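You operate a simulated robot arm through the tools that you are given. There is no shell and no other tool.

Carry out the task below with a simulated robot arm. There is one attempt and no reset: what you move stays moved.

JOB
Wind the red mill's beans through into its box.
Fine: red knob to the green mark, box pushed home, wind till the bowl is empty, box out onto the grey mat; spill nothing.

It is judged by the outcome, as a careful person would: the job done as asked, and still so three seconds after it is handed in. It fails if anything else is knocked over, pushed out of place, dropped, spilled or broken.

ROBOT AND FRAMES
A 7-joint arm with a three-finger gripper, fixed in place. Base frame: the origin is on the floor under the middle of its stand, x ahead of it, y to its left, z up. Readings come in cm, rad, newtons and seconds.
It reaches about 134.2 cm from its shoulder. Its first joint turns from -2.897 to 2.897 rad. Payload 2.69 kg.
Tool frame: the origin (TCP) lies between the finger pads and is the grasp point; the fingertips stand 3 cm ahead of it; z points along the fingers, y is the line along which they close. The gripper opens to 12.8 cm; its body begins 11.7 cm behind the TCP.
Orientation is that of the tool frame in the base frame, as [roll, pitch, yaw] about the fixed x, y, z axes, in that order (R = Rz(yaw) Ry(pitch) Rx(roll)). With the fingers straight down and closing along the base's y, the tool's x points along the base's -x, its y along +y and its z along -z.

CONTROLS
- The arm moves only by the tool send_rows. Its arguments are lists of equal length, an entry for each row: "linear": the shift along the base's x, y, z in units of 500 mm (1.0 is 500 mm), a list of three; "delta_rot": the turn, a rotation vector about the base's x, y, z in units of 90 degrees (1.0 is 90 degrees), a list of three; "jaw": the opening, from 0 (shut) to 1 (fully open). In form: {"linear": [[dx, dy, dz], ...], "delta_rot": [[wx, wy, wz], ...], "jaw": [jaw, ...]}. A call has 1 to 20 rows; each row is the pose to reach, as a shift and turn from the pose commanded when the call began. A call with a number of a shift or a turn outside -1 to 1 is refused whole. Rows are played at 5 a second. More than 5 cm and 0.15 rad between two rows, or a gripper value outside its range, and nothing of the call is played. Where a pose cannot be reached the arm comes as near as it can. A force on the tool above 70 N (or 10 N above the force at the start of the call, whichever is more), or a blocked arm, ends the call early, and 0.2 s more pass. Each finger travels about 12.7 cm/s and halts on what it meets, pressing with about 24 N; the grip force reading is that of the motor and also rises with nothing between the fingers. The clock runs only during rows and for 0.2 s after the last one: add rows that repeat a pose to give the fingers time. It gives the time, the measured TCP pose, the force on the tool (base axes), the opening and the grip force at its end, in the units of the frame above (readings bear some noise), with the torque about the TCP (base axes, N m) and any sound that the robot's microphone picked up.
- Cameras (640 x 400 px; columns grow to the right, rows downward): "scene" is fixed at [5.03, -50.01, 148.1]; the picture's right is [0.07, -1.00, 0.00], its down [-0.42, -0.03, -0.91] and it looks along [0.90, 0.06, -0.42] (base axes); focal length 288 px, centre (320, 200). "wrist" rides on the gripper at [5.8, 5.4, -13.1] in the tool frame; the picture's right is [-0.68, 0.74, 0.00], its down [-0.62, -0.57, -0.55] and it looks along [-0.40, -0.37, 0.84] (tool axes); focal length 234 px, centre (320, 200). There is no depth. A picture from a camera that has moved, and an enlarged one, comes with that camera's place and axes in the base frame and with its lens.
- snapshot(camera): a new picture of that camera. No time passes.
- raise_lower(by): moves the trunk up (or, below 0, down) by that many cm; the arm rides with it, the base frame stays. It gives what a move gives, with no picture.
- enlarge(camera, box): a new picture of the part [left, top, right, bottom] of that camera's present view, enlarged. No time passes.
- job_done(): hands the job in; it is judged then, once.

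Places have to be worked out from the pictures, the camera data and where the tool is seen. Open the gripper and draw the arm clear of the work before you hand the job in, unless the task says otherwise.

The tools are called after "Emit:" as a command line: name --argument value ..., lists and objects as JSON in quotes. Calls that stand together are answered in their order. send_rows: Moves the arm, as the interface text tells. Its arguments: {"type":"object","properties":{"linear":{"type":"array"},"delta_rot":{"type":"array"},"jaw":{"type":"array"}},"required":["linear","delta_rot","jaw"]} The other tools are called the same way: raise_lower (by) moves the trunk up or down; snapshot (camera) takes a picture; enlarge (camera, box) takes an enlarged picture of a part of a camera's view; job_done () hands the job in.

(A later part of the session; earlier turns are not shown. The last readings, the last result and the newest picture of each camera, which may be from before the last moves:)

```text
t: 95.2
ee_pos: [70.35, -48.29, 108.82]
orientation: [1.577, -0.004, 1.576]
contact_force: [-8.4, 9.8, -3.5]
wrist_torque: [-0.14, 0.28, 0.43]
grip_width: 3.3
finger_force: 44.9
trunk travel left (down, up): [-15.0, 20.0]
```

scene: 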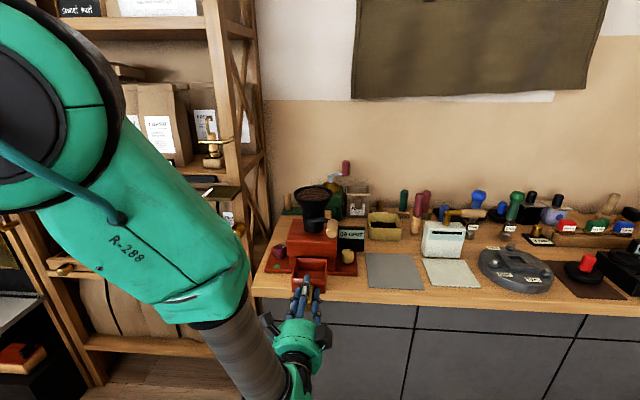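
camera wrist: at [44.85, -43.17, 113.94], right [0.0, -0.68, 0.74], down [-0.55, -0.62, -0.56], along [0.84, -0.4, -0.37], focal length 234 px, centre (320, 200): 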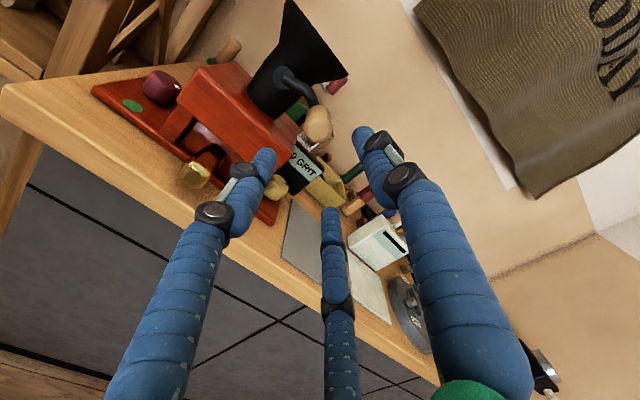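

Balanced within about 0.1 cm. I loosen to a slight cage (3.7 cm) so the grip can turn in the fingers, and try the first 45° downward (clockwise from the front).

Emit:
send_rows --linear '[[0, 0.002, 0], [0, 0.002, 0], [0, 0.0025, -0.0185], [0, 0.0056, -0.037], [0, 0.0115, -0.0549], [0, 0.0202, -0.0716], [0, 0.0314, -0.0867], [0, 0.0314, -0.0867]]' --delta_rot '[[0, 0, 0], [0, 0, 0], [0, 0, 0], [0, 0, 0], [0, 0, 0], [0, 0, 0], [0, 0, 0], [0, 0, 0]]' --jaw '[0.29, 0.29, 0.29, 0.29, 0.29, 0.29, 0.29, 0.29]'

Emit:
enlarge --camera "wrist" --box '[220, 80, 420, 260]'

Emit:
enlarge --camera "scene" --box '[290, 180, 360, 260]'

```text
t: 97.0
ee_pos: [70.39, -47.12, 104.54]
orientation: [1.575, -0.002, 1.574]
contact_force: [0.6, 0.6, 0.5]
wrist_torque: [-0.01, 0.02, 0.02]
grip_width: 3.74
finger_force: 0.8
trunk travel left (down, up): [-15.0, 20.0]
```

```text
2.22 times, centred on (320, 170) of wrist
camera zoom: at [57.33, -41.14, 110.03], right [0.0, -0.68, 0.74], down [-0.55, -0.62, -0.56], along [0.84, -0.4, -0.37], focal length 520 px, centre (320, 267)
```

zoom: 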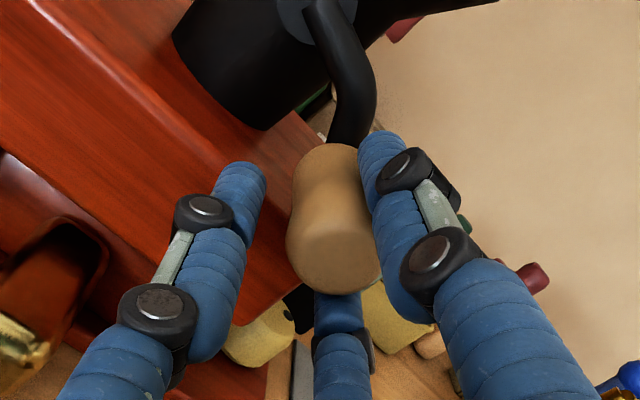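

```text
5.00 times, centred on (325, 220) of scene
camera zoom: at [5.03, -50.01, 148.1], right [0.07, -1.0, 0.0], down [-0.42, -0.03, -0.91], along [0.9, 0.06, -0.42], focal length 1440 px, centre (295, 100)
```

zoom: 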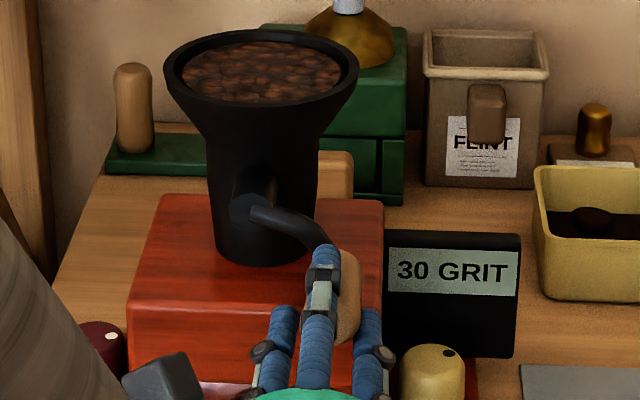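

The crank follows freely at near-zero force. I continue half a turn with centre about (-42.4, 108.5) and radius 6.0 and check the forces.

Emit:
send_rows --linear '[[0, 0.0288, -0.0241], [0, 0.0636, -0.0382], [0, 0.101, -0.0408], [0, 0.1374, -0.0317], [0, 0.1693, -0.0118], [0, 0.1934, 0.0169], [0, 0.2075, 0.0517], [0, 0.2101, 0.0892], [0, 0.201, 0.1256], [0, 0.1811, 0.1575]]' --delta_rot '[[0, 0, 0], [0, 0, 0], [0, 0, 0], [0, 0, 0], [0, 0, 0], [0, 0, 0], [0, 0, 0], [0, 0, 0], [0, 0, 0], [0, 0, 0]]' --jaw '[0.29, 0.29, 0.29, 0.29, 0.29, 0.29, 0.29, 0.29, 0.29, 0.29]'

Emit:
enlarge --camera "wrist" --box '[220, 80, 420, 260]'

Emit:
enlarge --camera "scene" --box '[270, 170, 370, 270]'

```text
t: 98.2
ee_pos: [69.82, -38.35, 101.84]
orientation: [1.599, -0.019, 1.574]
contact_force: [-7.6, 4.9, -25.8]
wrist_torque: [0.8, -0.04, -0.16]
grip_width: 4.25
finger_force: 4.1
trunk travel left (down, up): [-15.0, 20.0]
stopped in row 5: the force on the tool passed its limit at 76 N (the readings are from after the stop); the commanded pose is now the measured one
```

```text
2.22 times, centred on (320, 170) of wrist
camera zoom: at [56.95, -32.72, 107.85], right [0.02, -0.69, 0.72], down [-0.56, -0.61, -0.56], along [0.83, -0.39, -0.4], focal length 520 px, centre (320, 267)
```

zoom: 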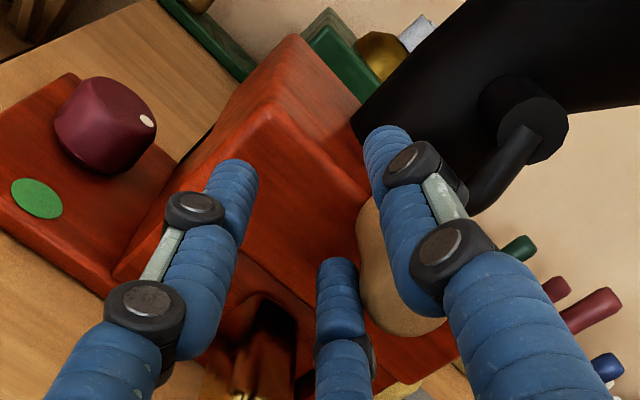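

```text
4.00 times, centred on (320, 220) of scene
camera zoom: at [5.03, -50.01, 148.1], right [0.07, -1.0, 0.0], down [-0.42, -0.03, -0.91], along [0.9, 0.06, -0.42], focal length 1152 px, centre (320, 120)
```

zoom: 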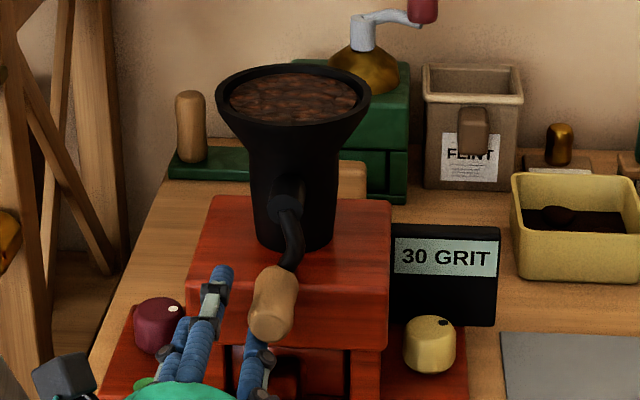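

The grip popped out of the cage at the bottom: my circle was about 0.4 cm too low there, and the stop came at 76 N. The mill, knob mark and neighbours look unmoved. I ease sideways away from the grip, then withdraw straight back.

Emit:
send_rows --linear '[[0, 0.01, 0.0], [0, 0.02, 0.0], [0, 0.03, 0.0], [-0.03, 0.03, 0.0], [-0.07, 0.03, 0.01], [-0.12, 0.02, 0.02], [-0.16, 0.0, 0.03], [-0.18, -0.02, 0.03], [-0.18, -0.02, 0.03]]' --delta_rot '[[0, 0, 0], [0, 0, 0], [0, 0, 0], [0, 0, 0], [0, 0, 0], [0, 0, 0], [0, 0, 0], [0, 0, 0], [0, 0, 0]]' --jaw '[0.29, 0.29, 0.29, 0.29, 0.35, 0.45, 0.5, 0.5, 0.5]'

Emit:
snapshot --camera "wrist"

Emit:
enlarge --camera "scene" --box '[260, 170, 370, 290]'

```text
t: 100.2
ee_pos: [60.81, -39.66, 104.2]
orientation: [1.591, -0.013, 1.571]
contact_force: [-0.1, -0.4, -0.5]
wrist_torque: [-0.01, -0.02, 0.02]
grip_width: 6.4
finger_force: 0.1
trunk travel left (down, up): [-15.0, 20.0]
```

```text
taken
camera wrist: at [47.96, -33.94, 110.01], right [0.02, -0.69, 0.73], down [-0.56, -0.61, -0.56], along [0.83, -0.4, -0.39], focal length 234 px, centre (320, 200)
```

wrist: 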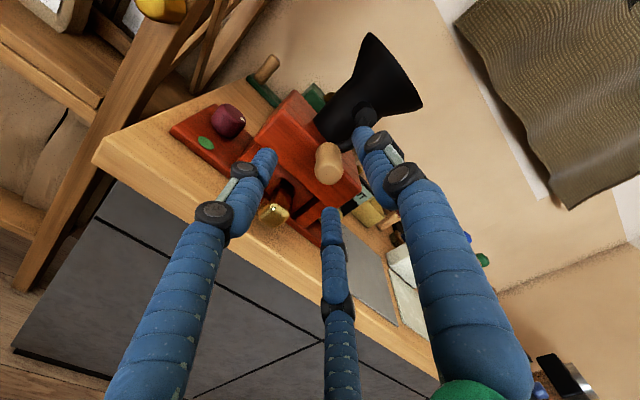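

```text
3.33 times, centred on (315, 230) of scene
camera zoom: at [5.03, -50.01, 148.1], right [0.07, -1.0, 0.0], down [-0.42, -0.03, -0.91], along [0.9, 0.06, -0.42], focal length 960 px, centre (337, 100)
```

zoom: 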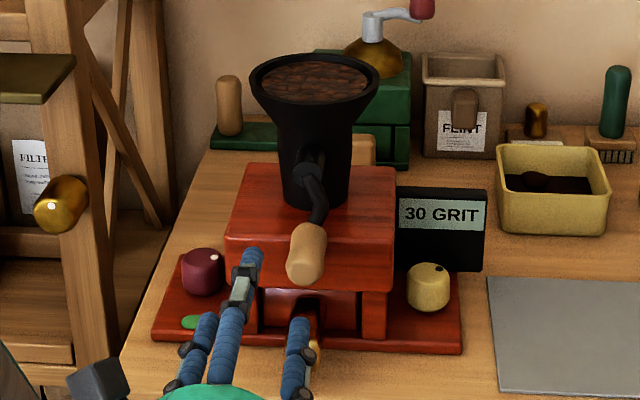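

All intact; the crank hangs near the bottom. I enlarge to measure the grip's and hub's positions precisely for a better circle.

Emit:
enlarge --camera "wrist" --box '[260, 80, 420, 220]'

Emit:
enlarge --camera "scene" --box '[280, 190, 350, 270]'

```text
2.86 times, centred on (340, 150) of wrist
camera zoom: at [47.96, -33.94, 110.01], right [0.02, -0.69, 0.73], down [-0.56, -0.61, -0.56], along [0.83, -0.4, -0.39], focal length 669 px, centre (263, 343)
```

zoom: 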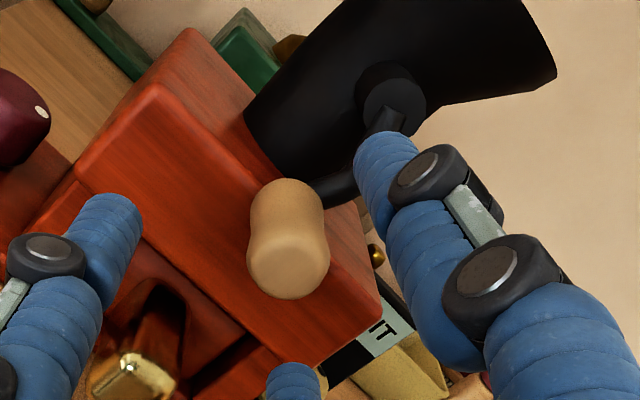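

```text
5.00 times, centred on (315, 230) of scene
camera zoom: at [5.03, -50.01, 148.1], right [0.07, -1.0, 0.0], down [-0.42, -0.03, -0.91], along [0.9, 0.06, -0.42], focal length 1440 px, centre (345, 50)
```

zoom: 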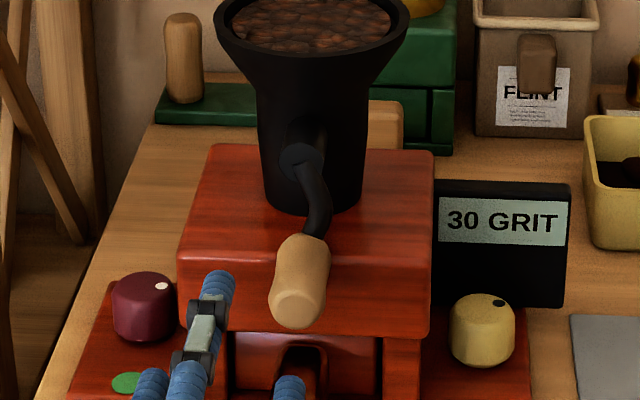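

Measured again: hub about (y -42.3, z 108.7), radius about 6.0, grip now near (-42.65, 102.6). The crank may simply resist fast motion, so I'll go slower with a firm grip. I re-align on the grip at the bottom.

Emit:
send_rows --linear '[[0.0, -0.03, -0.015], [0.0, -0.059, -0.03], [0.03, -0.059, -0.03], [0.08, -0.059, -0.03], [0.13, -0.059, -0.03], [0.17, -0.059, -0.03], [0.188, -0.059, -0.03], [0.188, -0.059, -0.03]]' --delta_rot '[[-0.004, -0.006, 0], [-0.008, -0.013, 0], [-0.008, -0.013, 0], [-0.008, -0.013, 0], [-0.008, -0.013, 0], [-0.008, -0.013, 0], [-0.008, -0.013, 0], [-0.008, -0.013, 0]]' --jaw '[0.5, 0.5, 0.5, 0.5, 0.5, 0.5, 0.5, 0.5]'

Emit:
enlarge --camera "wrist" --box '[220, 80, 420, 260]'

```text
t: 102.0
ee_pos: [70.31, -42.71, 102.62]
orientation: [1.571, 0.0, 1.572]
contact_force: [1.2, 0.3, -0.5]
wrist_torque: [0.0, -0.02, 0.0]
grip_width: 6.41
finger_force: 0.0
trunk travel left (down, up): [-15.0, 20.0]
```

```text
2.22 times, centred on (320, 170) of wrist
camera zoom: at [57.17, -36.88, 108.03], right [0.0, -0.68, 0.74], down [-0.55, -0.62, -0.57], along [0.84, -0.4, -0.37], focal length 520 px, centre (320, 267)
```

zoom: 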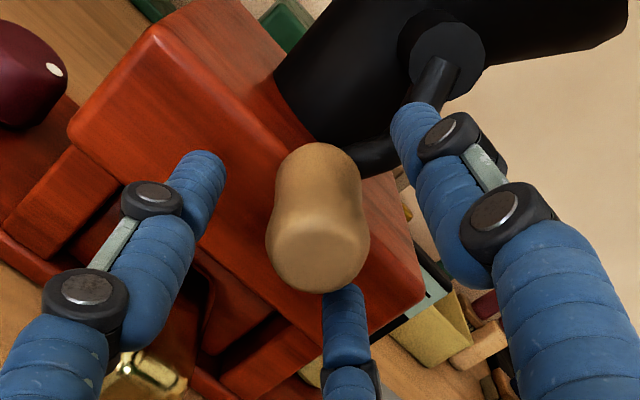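

Grip is centred well. I close firmly on it and read the balance.

Emit:
send_rows --linear '[[0, 0.003, 0.003], [0, 0.003, 0.003], [0, 0.003, 0.003], [0, 0.003, 0.003], [0, 0.003, 0.003]]' --delta_rot '[[0, 0, 0], [0, 0, 0], [0, 0, 0], [0, 0, 0], [0, 0, 0]]' --jaw '[0.4, 0.3, 0.2, 0.1, 0.1]'

Emit:
enlarge --camera "wrist" --box '[220, 80, 420, 260]'

```text
t: 103.2
ee_pos: [70.24, -42.44, 102.73]
orientation: [1.57, 0.0, 1.572]
contact_force: [0.1, -0.4, -2.9]
wrist_torque: [0.05, 0.06, -0.03]
grip_width: 3.36
finger_force: 15.6
trunk travel left (down, up): [-15.0, 20.0]
```

```text
2.22 times, centred on (320, 170) of wrist
camera zoom: at [57.18, -36.74, 108.21], right [0.0, -0.68, 0.74], down [-0.55, -0.62, -0.57], along [0.84, -0.4, -0.37], focal length 520 px, centre (320, 267)
```

zoom: 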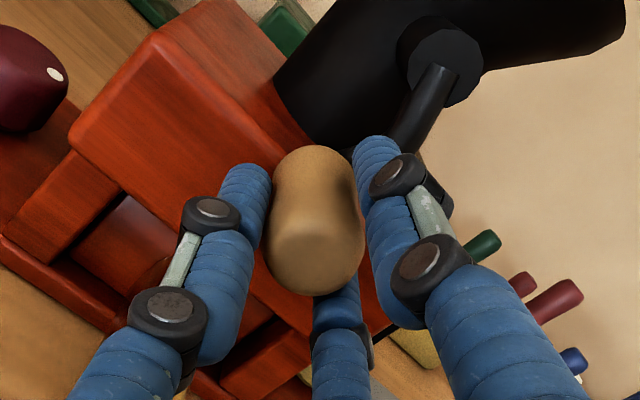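

Well balanced (about 3 N), grip centre (-42.45, 102.75), which fits radius ≈6.0. I push slowly, 5° per row, for 15° and check the force.

Emit:
send_rows --linear '[[0, 0.0104, 0.0002], [0, 0.0208, 0.0013], [0, 0.031, 0.0033]]' --delta_rot '[[0, 0, 0], [0, 0, 0], [0, 0, 0]]' --jaw '[0.05, 0.0, 0.0]'

Emit:
enlarge --camera "wrist" --box '[220, 80, 420, 260]'

```text
t: 104.0
ee_pos: [70.35, -40.97, 102.61]
orientation: [1.572, 0.0, 1.573]
contact_force: [-1.1, -6.0, -11.0]
wrist_torque: [0.42, 0.4, -0.52]
grip_width: 2.98
finger_force: 44.4
trunk travel left (down, up): [-15.0, 20.0]
```

```text
2.22 times, centred on (320, 170) of wrist
camera zoom: at [57.26, -35.11, 108.16], right [0.0, -0.68, 0.74], down [-0.55, -0.62, -0.57], along [0.84, -0.4, -0.37], focal length 520 px, centre (320, 267)
```

zoom: 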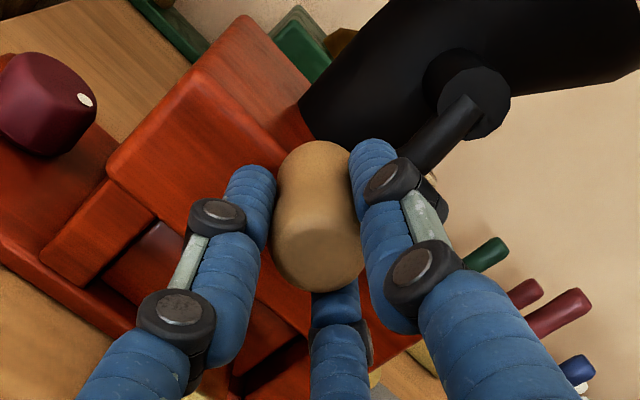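

The crank turns under the firm grip, with only about 12 N, mostly my path being slightly high. I continue with a corrected arc in small steps, refining the circle from the forces.

Emit:
send_rows --linear '[[0, 0.0068, -0.003], [0, 0.0135, -0.0007], [0, 0.0208, 0.002], [0, 0.0281, 0.0055], [0, 0.035, 0.0092], [0, 0.0417, 0.0135]]' --delta_rot '[[0, 0, 0], [0, 0, 0], [0, 0, 0], [0, 0, 0], [0, 0, 0], [0, 0, 0]]' --jaw '[0.0, 0.0, 0.0, 0, 0, 0]'

Emit:
enlarge --camera "wrist" --box '[220, 80, 420, 260]'

```text
t: 105.4
ee_pos: [70.44, -38.7, 103.79]
orientation: [1.567, 0.003, 1.573]
contact_force: [-1.6, -13.2, 9.6]
wrist_torque: [0.13, -0.29, -0.12]
grip_width: 3.06
finger_force: 45.2
trunk travel left (down, up): [-15.0, 20.0]
```

```text
2.22 times, centred on (320, 170) of wrist
camera zoom: at [57.3, -33.0, 109.15], right [0.0, -0.68, 0.74], down [-0.55, -0.62, -0.57], along [0.84, -0.4, -0.37], focal length 520 px, centre (320, 267)
```

zoom: 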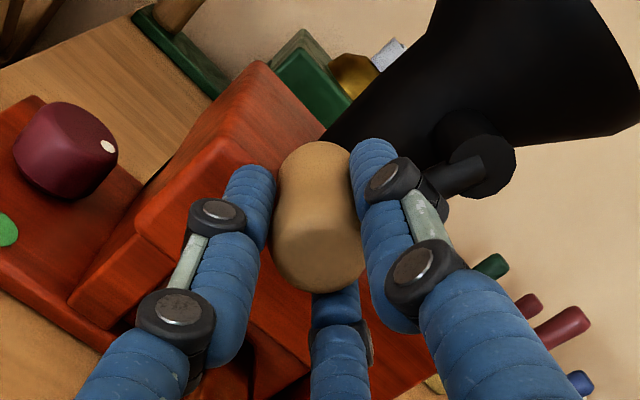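

It moves smoothly. Fitting the measured points gives centre about (-42.15, 108.75) and radius about 6.1. I continue up the left side to 9 o'clock at 8° per row.

Emit:
send_rows --linear '[[0, 0.0146, 0.0128], [0, 0.0264, 0.025], [0, 0.0364, 0.0388], [0, 0.0442, 0.0538], [0, 0.05, 0.0696], [0, 0.0536, 0.0862], [0, 0.0548, 0.1032]]' --delta_rot '[[0, 0, 0], [0, 0, 0], [0, 0, 0], [0, 0, 0], [0, 0, 0], [0, 0, 0], [0, 0, 0]]' --jaw '[0.0, 0.0, 0.0, 0, 0, 0, 0]'

Emit:
enlarge --camera "wrist" --box '[220, 80, 420, 260]'

Emit:
enlarge --camera "scene" --box '[270, 170, 370, 270]'

```text
t: 107.0
ee_pos: [70.33, -36.11, 108.58]
orientation: [1.575, -0.002, 1.575]
contact_force: [3.1, -18.8, -13.1]
wrist_torque: [0.63, 0.44, -0.35]
grip_width: 3.4
finger_force: 45.5
trunk travel left (down, up): [-15.0, 20.0]
```

```text
2.22 times, centred on (320, 170) of wrist
camera zoom: at [57.29, -30.34, 114.03], right [0.0, -0.68, 0.73], down [-0.55, -0.62, -0.57], along [0.84, -0.4, -0.37], focal length 520 px, centre (320, 267)
```

zoom: 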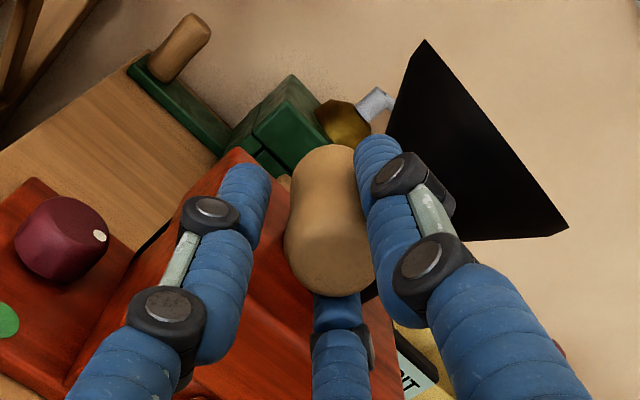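

```text
4.00 times, centred on (320, 220) of scene
camera zoom: at [5.03, -50.01, 148.1], right [0.07, -1.0, 0.0], down [-0.42, -0.03, -0.91], along [0.9, 0.06, -0.42], focal length 1152 px, centre (320, 120)
```

zoom: 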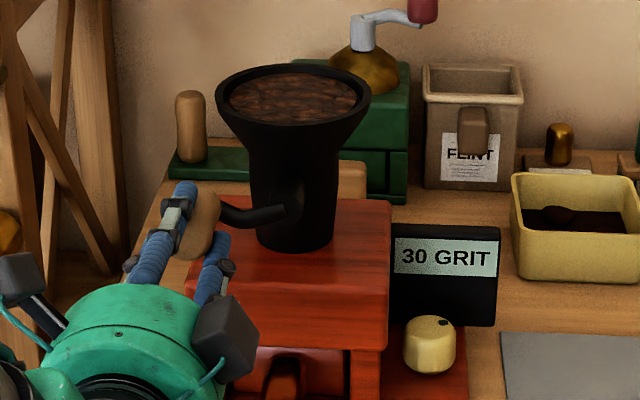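

Good; the crank is at 9 o'clock. The load says my radius is about 0.2 cm large, so I refine to centre (-42.35, 108.68), r 5.95 and go over to the top.

Emit:
send_rows --linear '[[0, -0.0078, 0.0152], [0, -0.0112, 0.0314], [0, -0.0169, 0.047], [0, -0.0247, 0.0617], [0, -0.0344, 0.0751], [0, -0.046, 0.087], [0, -0.0591, 0.0973], [0, -0.0734, 0.1056], [0, -0.0888, 0.1118], [0, -0.1049, 0.1158], [0, -0.1214, 0.1175]]' --delta_rot '[[0, 0, 0], [0, 0, 0], [0, 0, 0], [0, 0, 0], [0, 0, 0], [0, 0, 0], [0, 0, 0], [0, 0, 0], [0, 0, 0], [0, 0, 0], [0, 0, 0]]' --jaw '[0, 0, 0, 0, 0, 0, 0, 0, 0, 0, 0]'

Emit:
enlarge --camera "wrist" --box '[220, 80, 420, 260]'

Emit:
enlarge --camera "scene" --box '[270, 170, 370, 270]'

```text
t: 109.4
ee_pos: [70.31, -41.85, 114.34]
orientation: [1.573, 0.001, 1.575]
contact_force: [0.7, 13.0, -31.3]
wrist_torque: [0.84, 0.88, 0.72]
grip_width: 3.09
finger_force: 44.8
trunk travel left (down, up): [-15.0, 20.0]
```

```text
2.22 times, centred on (320, 170) of wrist
camera zoom: at [57.38, -36.15, 119.92], right [0.0, -0.68, 0.74], down [-0.55, -0.62, -0.56], along [0.84, -0.4, -0.37], focal length 520 px, centre (320, 267)
```

zoom: 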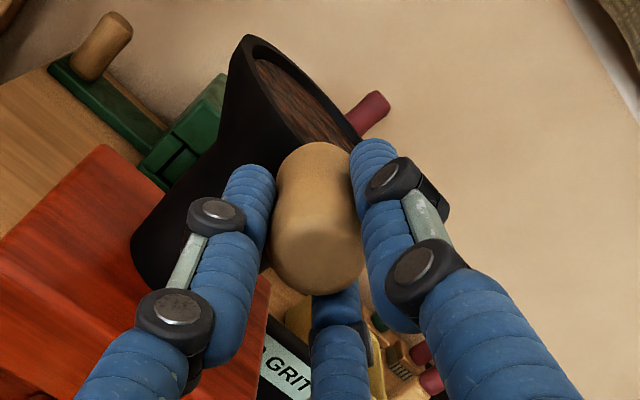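

```text
4.00 times, centred on (320, 220) of scene
camera zoom: at [5.03, -50.01, 148.1], right [0.07, -1.0, 0.0], down [-0.42, -0.03, -0.91], along [0.9, 0.06, -0.42], focal length 1152 px, centre (320, 120)
```

zoom: 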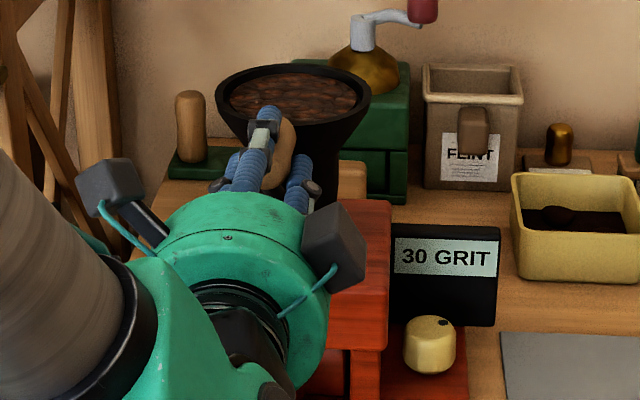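

At the top, a 31 N downward load says my circle is about 0.25 cm too high there. I refine to centre (-42.3, 108.5), r 5.85 and bring it round to 3 o'clock.

Emit:
send_rows --linear '[[0, -0.0154, -0.0062], [0, -0.0315, -0.009], [0, -0.047, -0.014], [0, -0.0617, -0.0212], [0, -0.0752, -0.0303], [0, -0.0873, -0.0412], [0, -0.0978, -0.0537], [0, -0.1065, -0.0676], [0, -0.1131, -0.0825], [0, -0.1176, -0.0982], [0, -0.1199, -0.1144]]' --delta_rot '[[0, 0, 0], [0, 0, 0], [0, 0, 0], [0, 0, 0], [0, 0, 0], [0, 0, 0], [0, 0, 0], [0, 0, 0], [0, 0, 0], [0, 0, 0], [0, 0, 0]]' --jaw '[0, 0, 0, 0, 0, 0, 0, 0, 0, 0, 0]'

Emit:
enlarge --camera "wrist" --box '[220, 80, 420, 260]'

Emit:
enlarge --camera "scene" --box '[270, 170, 370, 270]'

```text
t: 111.8
ee_pos: [70.25, -48.44, 108.5]
orientation: [1.574, -0.005, 1.571]
contact_force: [-6.0, -35.1, 4.3]
wrist_torque: [0.34, -0.66, -1.59]
grip_width: 3.26
finger_force: 45.3
trunk travel left (down, up): [-15.0, 20.0]
```

```text
2.22 times, centred on (320, 170) of wrist
camera zoom: at [57.25, -42.59, 113.98], right [0.0, -0.68, 0.73], down [-0.55, -0.61, -0.57], along [0.83, -0.4, -0.38], focal length 520 px, centre (320, 267)
```

zoom: 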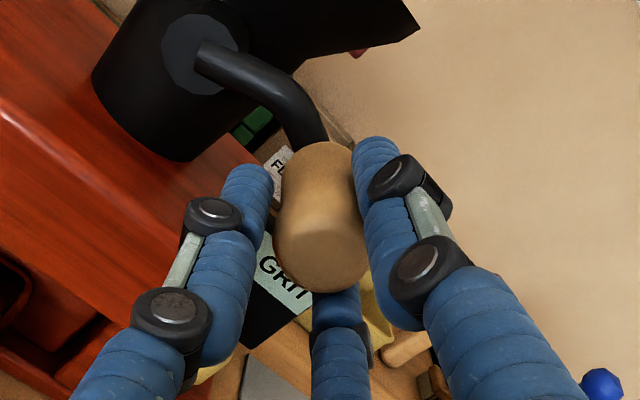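

```text
4.00 times, centred on (320, 220) of scene
camera zoom: at [5.03, -50.01, 148.1], right [0.07, -1.0, 0.0], down [-0.42, -0.03, -0.91], along [0.9, 0.06, -0.42], focal length 1152 px, centre (320, 120)
```

zoom: 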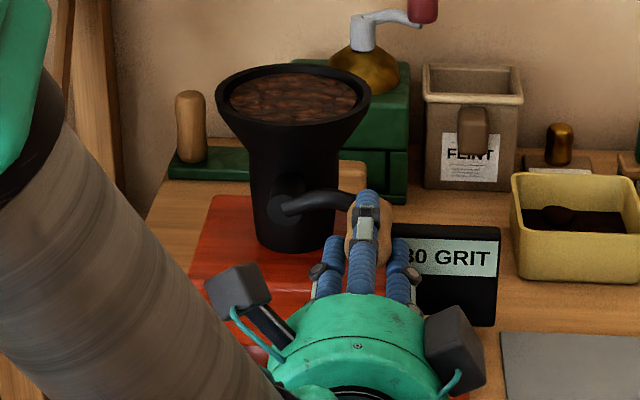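

One full turn done. I check whether the bean level is dropping in this direction.

Emit:
enlarge --camera "scene" --box '[290, 175, 345, 215]'

Emit:
snapshot --camera "wrist"

```text
10.00 times, centred on (318, 195) of scene
camera zoom: at [5.03, -50.01, 148.1], right [0.07, -1.0, 0.0], down [-0.42, -0.03, -0.91], along [0.9, 0.06, -0.42], focal length 2881 px, centre (345, 250)
```

zoom: 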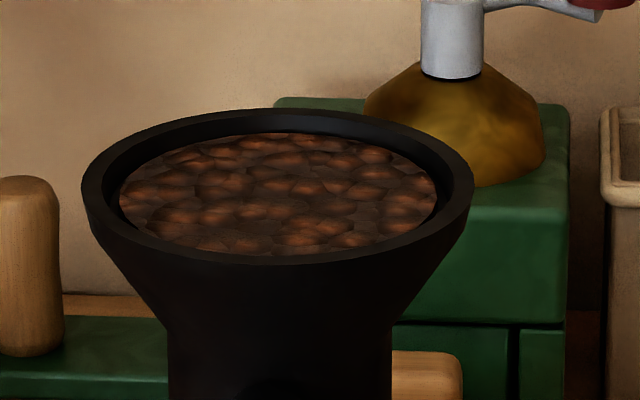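

```text
taken
camera wrist: at [57.25, -42.59, 113.98], right [0.0, -0.68, 0.73], down [-0.55, -0.61, -0.57], along [0.83, -0.4, -0.38], focal length 234 px, centre (320, 200)
```

wrist: 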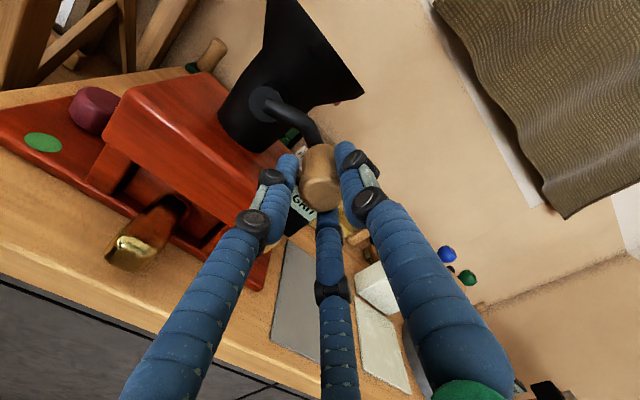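

Level is essentially unchanged after one turn, though a small drop is hard to see. I keep winding at 12° per row (half a turn per call) and compare again after a few turns.

Emit:
send_rows --linear '[[0, -0.0027, -0.0247], [0, 0.0033, -0.0489], [0, 0.0142, -0.0712], [0, 0.0295, -0.0908], [0, 0.0486, -0.1068], [0, 0.0705, -0.1185], [0, 0.0945, -0.1254], [0, 0.1193, -0.1271], [0, 0.1439, -0.1236], [0, 0.1673, -0.1151], [0, 0.1884, -0.1019], [0, 0.2063, -0.0847], [0, 0.2202, -0.064], [0, 0.2295, -0.041], [0, 0.2338, -0.0165]]' --delta_rot '[[0, 0, 0], [0, 0, 0], [0, 0, 0], [0, 0, 0], [0, 0, 0], [0, 0, 0], [0, 0, 0], [0, 0, 0], [0, 0, 0], [0, 0, 0], [0, 0, 0], [0, 0, 0], [0, 0, 0], [0, 0, 0], [0, 0, 0]]' --jaw '[0, 0, 0, 0, 0, 0, 0, 0, 0, 0, 0, 0, 0, 0, 0]'

Emit:
enlarge --camera "wrist" --box '[220, 80, 420, 260]'

```text
t: 115.0
ee_pos: [70.65, -36.62, 107.72]
orientation: [1.573, -0.001, 1.575]
contact_force: [8.4, -22.4, -11.0]
wrist_torque: [0.75, 0.56, -0.7]
grip_width: 3.07
finger_force: 45.1
trunk travel left (down, up): [-15.0, 20.0]
```

```text
2.22 times, centred on (320, 170) of wrist
camera zoom: at [57.44, -30.78, 113.22], right [0.0, -0.68, 0.73], down [-0.55, -0.61, -0.57], along [0.84, -0.4, -0.37], focal length 520 px, centre (320, 267)
```

zoom: 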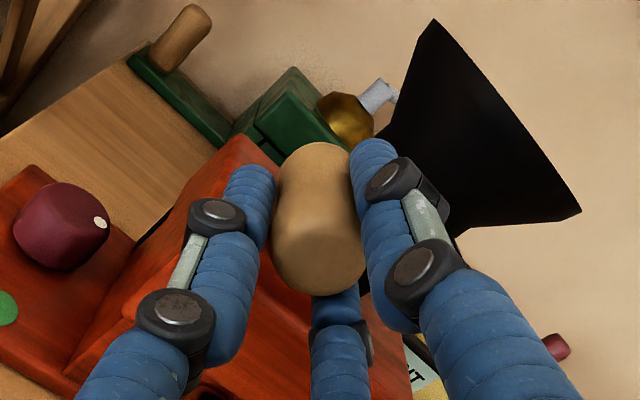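

Half a turn at this speed is fine. I refine the circle to centre (-42.6, 108.48), r 5.83 and finish the turn over the top.

Emit:
send_rows --linear '[[0, -0.0076, 0.0241], [0, -0.0135, 0.0478], [0, -0.0242, 0.0697], [0, -0.0392, 0.0889], [0, -0.0579, 0.1046], [0, -0.0794, 0.116], [0, -0.1029, 0.1227], [0, -0.1272, 0.1244], [0, -0.1513, 0.121], [0, -0.1742, 0.1127], [0, -0.1949, 0.0998], [0, -0.2124, 0.0829], [0, -0.2261, 0.0626], [0, -0.2352, 0.04], [0, -0.2394, 0.016]]' --delta_rot '[[0, 0, 0], [0, 0, 0], [0, 0, 0], [0, 0, 0], [0, 0, 0], [0, 0, 0], [0, 0, 0], [0, 0, 0], [0, 0, 0], [0, 0, 0], [0, 0, 0], [0, 0, 0], [0, 0, 0], [0, 0, 0], [0, 0, 0]]' --jaw '[0, 0, 0, 0, 0, 0, 0, 0, 0, 0, 0, 0, 0, 0, 0]'

Emit:
enlarge --camera "scene" --box '[290, 175, 345, 215]'

Emit:
enlarge --camera "wrist" --box '[220, 80, 420, 260]'

```text
t: 118.2
ee_pos: [70.25, -48.48, 108.67]
orientation: [1.576, -0.003, 1.569]
contact_force: [-5.5, -14.0, 2.9]
wrist_torque: [0.16, -0.21, -0.47]
grip_width: 3.15
finger_force: 45.5
trunk travel left (down, up): [-15.0, 20.0]
```

```text
10.00 times, centred on (318, 195) of scene
camera zoom: at [5.03, -50.01, 148.1], right [0.07, -1.0, 0.0], down [-0.42, -0.03, -0.91], along [0.9, 0.06, -0.42], focal length 2881 px, centre (345, 250)
```

zoom: 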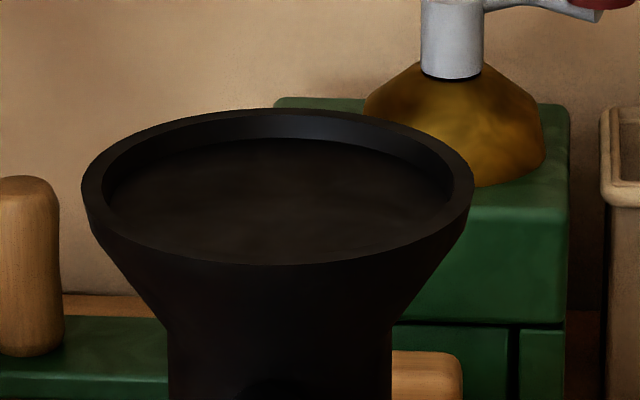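

```text
2.22 times, centred on (320, 170) of wrist
camera zoom: at [57.18, -42.72, 113.98], right [0.0, -0.68, 0.73], down [-0.55, -0.61, -0.57], along [0.84, -0.4, -0.37], focal length 520 px, centre (320, 267)
```

zoom: 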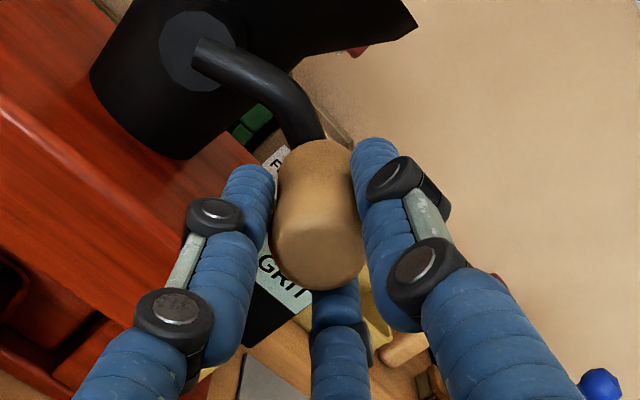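

The bowl now looks empty from the scene camera. I wind another half turn and more, to clear any remainder, and look into the bowl from the top position.

Emit:
send_rows --linear '[[0, 0.0009, -0.0244], [0, 0.0067, -0.048], [0, 0.0174, -0.0699], [0, 0.0324, -0.0891], [0, 0.0511, -0.1048], [0, 0.0726, -0.1162], [0, 0.0961, -0.123], [0, 0.1204, -0.1247], [0, 0.1445, -0.1213], [0, 0.1674, -0.1129], [0, 0.1881, -0.1], [0, 0.2056, -0.0831], [0, 0.2193, -0.0629], [0, 0.2284, -0.0403], [0, 0.2326, -0.0163]]' --delta_rot '[[0, 0, 0], [0, 0, 0], [0, 0, 0], [0, 0, 0], [0, 0, 0], [0, 0, 0], [0, 0, 0], [0, 0, 0], [0, 0, 0], [0, 0, 0], [0, 0, 0], [0, 0, 0], [0, 0, 0], [0, 0, 0], [0, 0, 0]]' --jaw '[0, 0, 0, 0, 0, 0, 0, 0, 0, 0, 0, 0, 0, 0, 0]'

Emit:
enlarge --camera "scene" --box '[270, 170, 370, 290]'

```text
t: 121.4
ee_pos: [70.22, -36.49, 107.74]
orientation: [1.576, -0.002, 1.573]
contact_force: [-10.0, 5.7, -15.0]
wrist_torque: [0.72, 0.79, 0.06]
grip_width: 3.07
finger_force: 45.0
trunk travel left (down, up): [-15.0, 20.0]
```

```text
3.33 times, centred on (320, 230) of scene
camera zoom: at [5.03, -50.01, 148.1], right [0.07, -1.0, 0.0], down [-0.42, -0.03, -0.91], along [0.9, 0.06, -0.42], focal length 960 px, centre (320, 100)
```

zoom: 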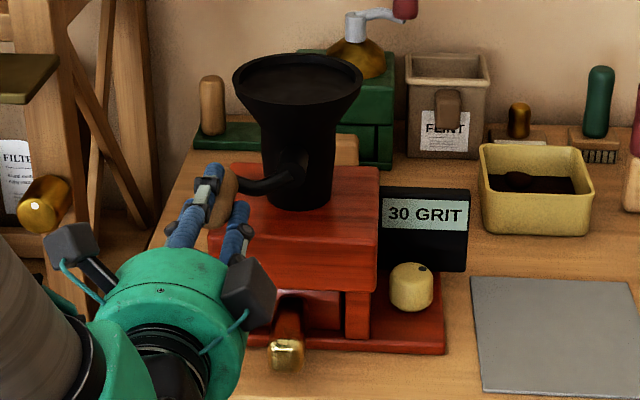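

I carry on to the top of the circle and look into the bowl with the wrist camera.

Emit:
send_rows --linear '[[0, -0.0009, 0.0244], [0, -0.0067, 0.048], [0, -0.0174, 0.0699], [0, -0.0324, 0.0891], [0, -0.0511, 0.1048], [0, -0.0726, 0.1162], [0, -0.0961, 0.123], [0, -0.1204, 0.1247], [0, -0.1204, 0.1247]]' --delta_rot '[[0, 0, 0], [0, 0, 0], [0, 0, 0], [0, 0, 0], [0, 0, 0], [0, 0, 0], [0, 0, 0], [0, 0, 0], [0, 0, 0]]' --jaw '[0, 0, 0, 0, 0, 0, 0, 0, 0]'

Emit:
snapshot --camera "wrist"

Emit:
enlarge --camera "wrist" --box '[270, 80, 370, 170]'

```text
t: 123.4
ee_pos: [70.49, -42.76, 114.52]
orientation: [1.571, 0.001, 1.571]
contact_force: [9.5, -2.6, 3.9]
wrist_torque: [-0.16, -0.13, -0.2]
grip_width: 3.11
finger_force: 44.7
trunk travel left (down, up): [-15.0, 20.0]
```

```text
taken
camera wrist: at [57.42, -37.08, 119.87], right [0.0, -0.68, 0.74], down [-0.55, -0.62, -0.57], along [0.84, -0.4, -0.37], focal length 234 px, centre (320, 200)
```

wrist: 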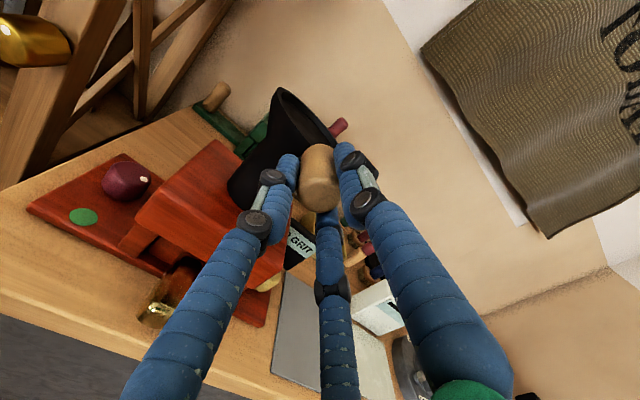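

```text
4.44 times, centred on (320, 125) of wrist
camera zoom: at [57.42, -37.08, 119.87], right [0.0, -0.68, 0.74], down [-0.55, -0.62, -0.57], along [0.84, -0.4, -0.37], focal length 1041 px, centre (320, 533)
```

zoom: 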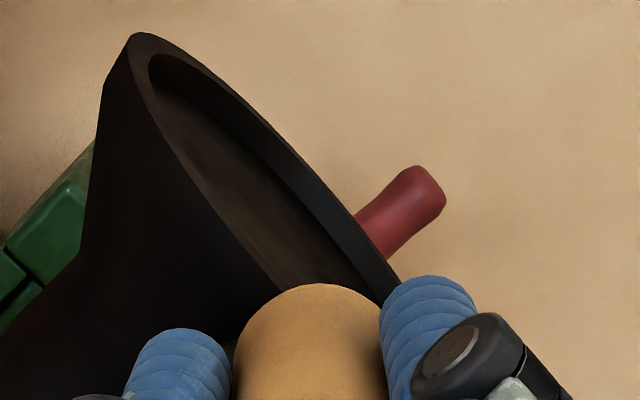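

The bowl's floor is bare, no beans left, and the mark is still green. I bring the crank on round to its original 3 o'clock rest, then open.

Emit:
send_rows --linear '[[0, -0.0241, -0.0034], [0, -0.047, -0.0117], [0, -0.0677, -0.0246], [0, -0.0853, -0.0416], [0, -0.0989, -0.0618], [0, -0.108, -0.0844], [0, -0.1122, -0.1084], [0, -0.1122, -0.1084], [0, -0.1122, -0.1084], [0, -0.1122, -0.1084]]' --delta_rot '[[0, 0, 0], [0, 0, 0], [0, 0, 0], [0, 0, 0], [0, 0, 0], [0, 0, 0], [0, 0, 0], [0, 0, 0], [0, 0, 0], [0, 0, 0]]' --jaw '[0, 0, 0, 0, 0, 0, 0, 0.2, 0.5, 0.5]'

Emit:
snapshot --camera "wrist"

Emit:
enlarge --camera "scene" --box '[270, 170, 370, 290]'

```text
t: 125.6
ee_pos: [70.27, -48.39, 108.9]
orientation: [1.573, 0.0, 1.572]
contact_force: [0.3, 0.2, 0.7]
wrist_torque: [0.01, 0.02, 0.01]
grip_width: 6.38
finger_force: 0.0
trunk travel left (down, up): [-15.0, 20.0]
```

```text
taken
camera wrist: at [57.22, -42.55, 114.3], right [0.0, -0.68, 0.74], down [-0.55, -0.62, -0.57], along [0.84, -0.4, -0.37], focal length 234 px, centre (320, 200)
```

wrist: 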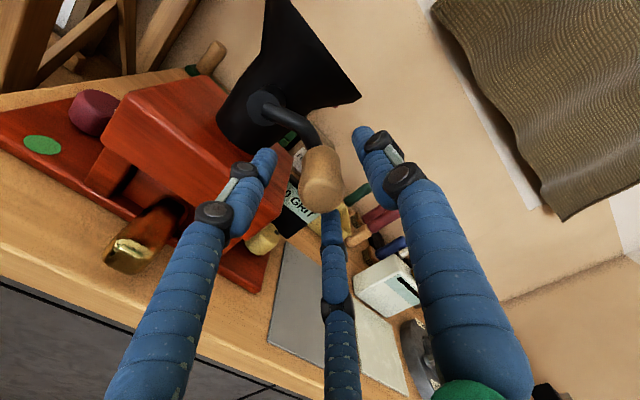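

```text
3.33 times, centred on (320, 230) of scene
camera zoom: at [5.03, -50.01, 148.1], right [0.07, -1.0, 0.0], down [-0.42, -0.03, -0.91], along [0.9, 0.06, -0.42], focal length 960 px, centre (320, 100)
```

zoom: 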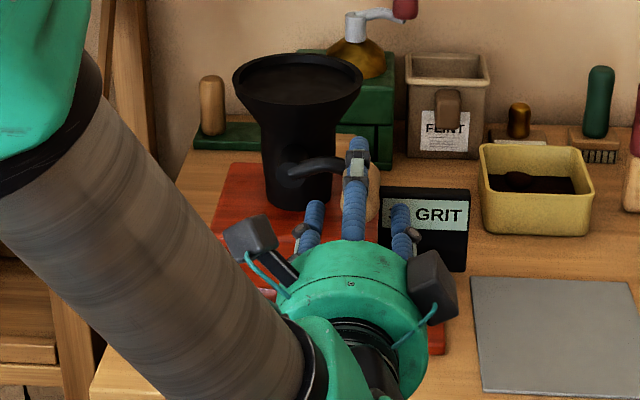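

Released cleanly; the crank stays put. Now the box: I back off, drop in front of its handle, and check alignment before taking hold. I'll hold it from below with both fingers and the thumb on top, so the loaded box can't tip.

Emit:
send_rows --linear '[[-0.05, 0, 0], [-0.11, 0, 0], [-0.17, 0, 0], [-0.23, 0, 0], [-0.25, 0.02, -0.06], [-0.25, 0.04, -0.13], [-0.25, 0.07, -0.19], [-0.25, 0.1, -0.25], [-0.25, 0.114, -0.285], [-0.25, 0.114, -0.285]]' --delta_rot '[[0, 0, 0], [0, 0, 0], [0, 0, 0], [0, 0, 0], [0, 0, 0], [0, 0, 0], [0, 0, 0], [0, 0, 0], [0, 0, 0], [0, 0, 0]]' --jaw '[0.5, 0.5, 0.5, 0.5, 0.5, 0.5, 0.5, 0.5, 0.5, 0.5]'

Emit:
enlarge --camera "wrist" --box '[220, 60, 420, 220]'

Emit:
enlarge --camera "scene" --box '[270, 210, 370, 300]'

```text
t: 127.8
ee_pos: [57.98, -42.63, 94.6]
orientation: [1.57, 0.0, 1.571]
contact_force: [0.1, 0.1, -0.1]
wrist_torque: [0.0, 0.03, 0.02]
grip_width: 6.39
finger_force: 0.0
trunk travel left (down, up): [-15.0, 20.0]
```

```text
2.50 times, centred on (320, 140) of wrist
camera zoom: at [44.91, -36.86, 100.06], right [0.0, -0.68, 0.74], down [-0.55, -0.62, -0.57], along [0.84, -0.4, -0.37], focal length 585 px, centre (320, 350)
```

zoom: 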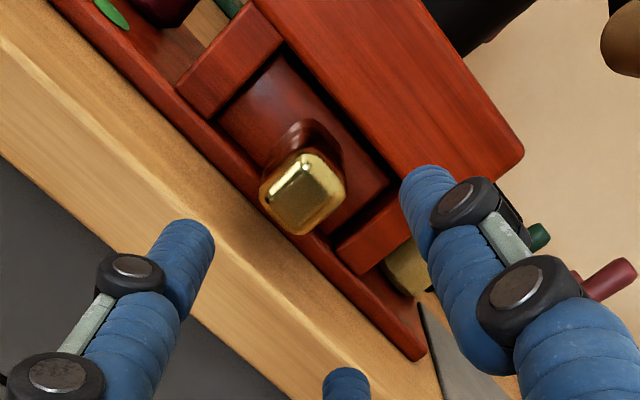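

```text
4.44 times, centred on (320, 255) of scene
camera zoom: at [5.03, -50.01, 148.1], right [0.07, -1.0, 0.0], down [-0.42, -0.03, -0.91], along [0.9, 0.06, -0.42], focal length 1280 px, centre (320, -44)
```

zoom: 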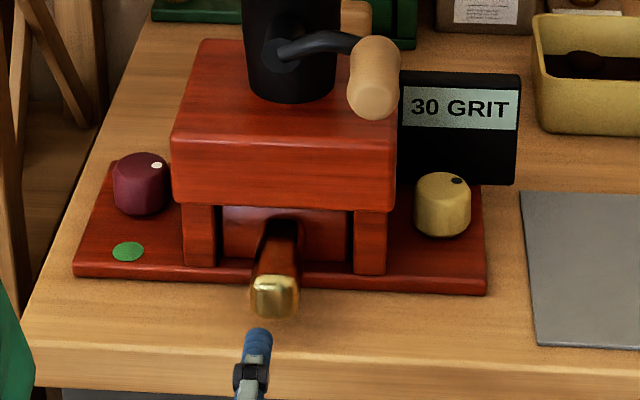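

The handle end is at about (69.7, -42.25, 94.2) and roughly 3 cm square. I set my axis half a centimetre below its centre, shift +0.35 in y, and slide forward around it, thumb tip stopping short of the mill body.

Emit:
send_rows --linear '[[0.0, 0.004, -0.01], [0.02, 0.007, -0.018], [0.07, 0.007, -0.018], [0.13, 0.007, -0.018], [0.19, 0.007, -0.018], [0.23, 0.007, -0.018], [0.26, 0.007, -0.018], [0.268, 0.007, -0.018], [0.268, 0.007, -0.018]]' --delta_rot '[[0, 0, 0], [0, 0, 0], [0, 0, 0], [0, 0, 0], [0, 0, 0], [0, 0, 0], [0, 0, 0], [0, 0, 0], [0, 0, 0]]' --jaw '[0.5, 0.48, 0.48, 0.48, 0.48, 0.48, 0.48, 0.48, 0.48]'

Emit:
enlarge --camera "wrist" --box '[220, 80, 420, 260]'

Emit:
enlarge --camera "scene" --box '[280, 220, 360, 300]'

```text
t: 129.8
ee_pos: [71.38, -42.24, 93.69]
orientation: [1.569, -0.001, 1.573]
contact_force: [-0.2, -0.2, 1.2]
wrist_torque: [0.02, 0.04, -0.04]
grip_width: 6.16
finger_force: 0.1
trunk travel left (down, up): [-15.0, 20.0]
```

```text
2.22 times, centred on (320, 170) of wrist
camera zoom: at [58.37, -36.49, 99.21], right [0.0, -0.68, 0.74], down [-0.55, -0.62, -0.57], along [0.84, -0.4, -0.37], focal length 520 px, centre (320, 267)
```

zoom: 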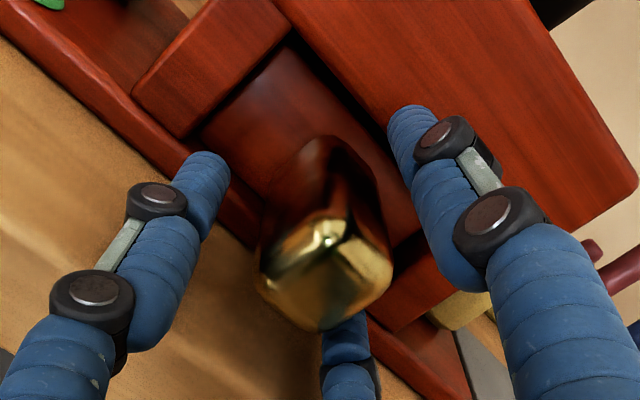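

```text
5.00 times, centred on (320, 260) of scene
camera zoom: at [5.03, -50.01, 148.1], right [0.07, -1.0, 0.0], down [-0.42, -0.03, -0.91], along [0.9, 0.06, -0.42], focal length 1440 px, centre (320, -100)
```

zoom: 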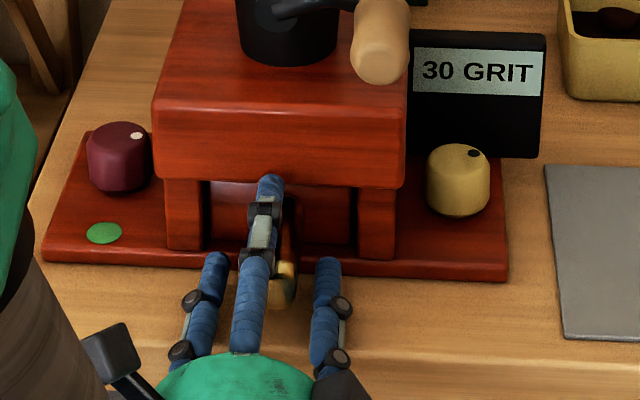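

Handle well placed between the fingers (its centre about 0.3 cm above my axis). I close on it.

Emit:
send_rows --linear '[[0, 0, 0], [0, 0, 0], [0, 0, 0], [0, 0, 0], [0, 0, 0], [0, 0, 0]]' --delta_rot '[[0, 0, 0], [0, 0, 0], [0, 0, 0], [0, 0, 0], [0, 0, 0], [0, 0, 0]]' --jaw '[0.4, 0.33, 0.26, 0.2, 0.1, 0.05]'

Emit:
enlarge --camera "wrist" --box '[220, 80, 420, 260]'

Emit:
enlarge --camera "scene" --box '[280, 220, 360, 300]'

```text
t: 131.2
ee_pos: [71.5, -42.41, 93.83]
orientation: [1.571, 0.0, 1.573]
contact_force: [-1.4, -4.1, -1.9]
wrist_torque: [-0.08, 0.16, -0.24]
grip_width: 3.8
finger_force: 23.7
trunk travel left (down, up): [-15.0, 20.0]
```

```text
2.22 times, centred on (320, 170) of wrist
camera zoom: at [58.35, -36.52, 99.19], right [0.0, -0.68, 0.74], down [-0.55, -0.62, -0.57], along [0.84, -0.4, -0.37], focal length 520 px, centre (320, 267)
```

zoom: 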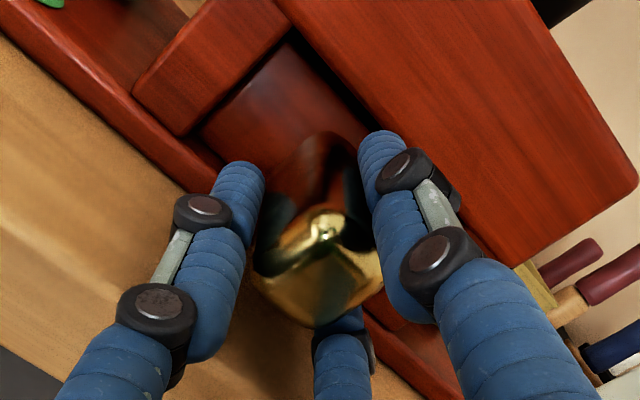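

```text
5.00 times, centred on (320, 260) of scene
camera zoom: at [5.03, -50.01, 148.1], right [0.07, -1.0, 0.0], down [-0.42, -0.03, -0.91], along [0.9, 0.06, -0.42], focal length 1440 px, centre (320, -100)
```

zoom: 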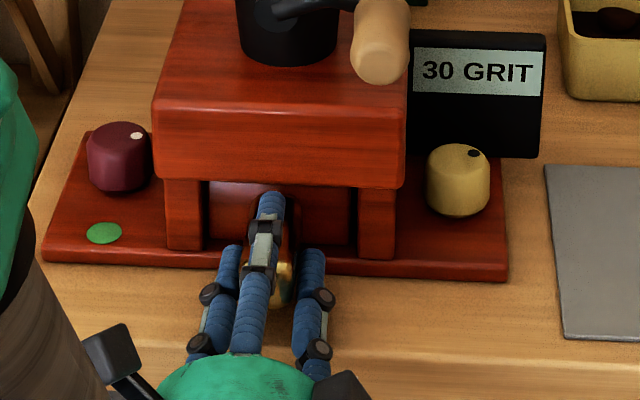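

Held at 3.8 cm with fingers at the lower edges and thumb just over the top. I pull straight out 3 cm and check the hold.

Emit:
send_rows --linear '[[0, 0, 0], [-0.01, 0, 0.002], [-0.02, 0, 0.003], [-0.03, 0, 0.003], [-0.04, 0, 0.003], [-0.05, 0, 0.003], [-0.06, 0, 0.003], [-0.06, 0, 0.003]]' --delta_rot '[[0, 0, 0], [0, 0, 0], [0, 0, 0], [0, 0, 0], [0, 0, 0], [0, 0, 0], [0, 0, 0], [0, 0, 0]]' --jaw '[0, 0, 0, 0, 0, 0, 0, 0]'

Emit:
enlarge --camera "wrist" --box '[220, 80, 420, 260]'

Emit:
enlarge --camera "scene" --box '[280, 220, 360, 300]'

```text
t: 133.0
ee_pos: [68.3, -42.24, 94.03]
orientation: [1.571, 0.001, 1.572]
contact_force: [-0.7, -1.8, -0.5]
wrist_torque: [-0.02, 0.05, -0.12]
grip_width: 3.76
finger_force: 24.4
trunk travel left (down, up): [-15.0, 20.0]
```

```text
2.22 times, centred on (320, 170) of wrist
camera zoom: at [55.24, -36.52, 99.47], right [0.0, -0.68, 0.74], down [-0.55, -0.62, -0.57], along [0.84, -0.4, -0.37], focal length 520 px, centre (320, 267)
```

zoom: 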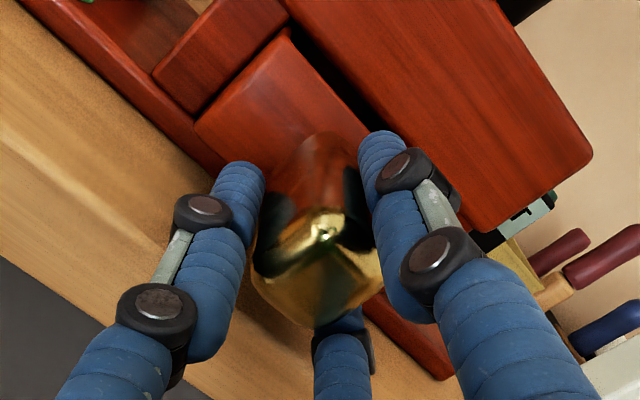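

```text
5.00 times, centred on (320, 260) of scene
camera zoom: at [5.03, -50.01, 148.1], right [0.07, -1.0, 0.0], down [-0.42, -0.03, -0.91], along [0.9, 0.06, -0.42], focal length 1440 px, centre (320, -100)
```

zoom: 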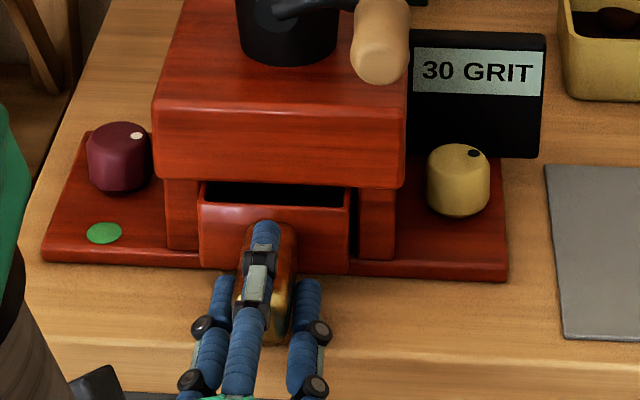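

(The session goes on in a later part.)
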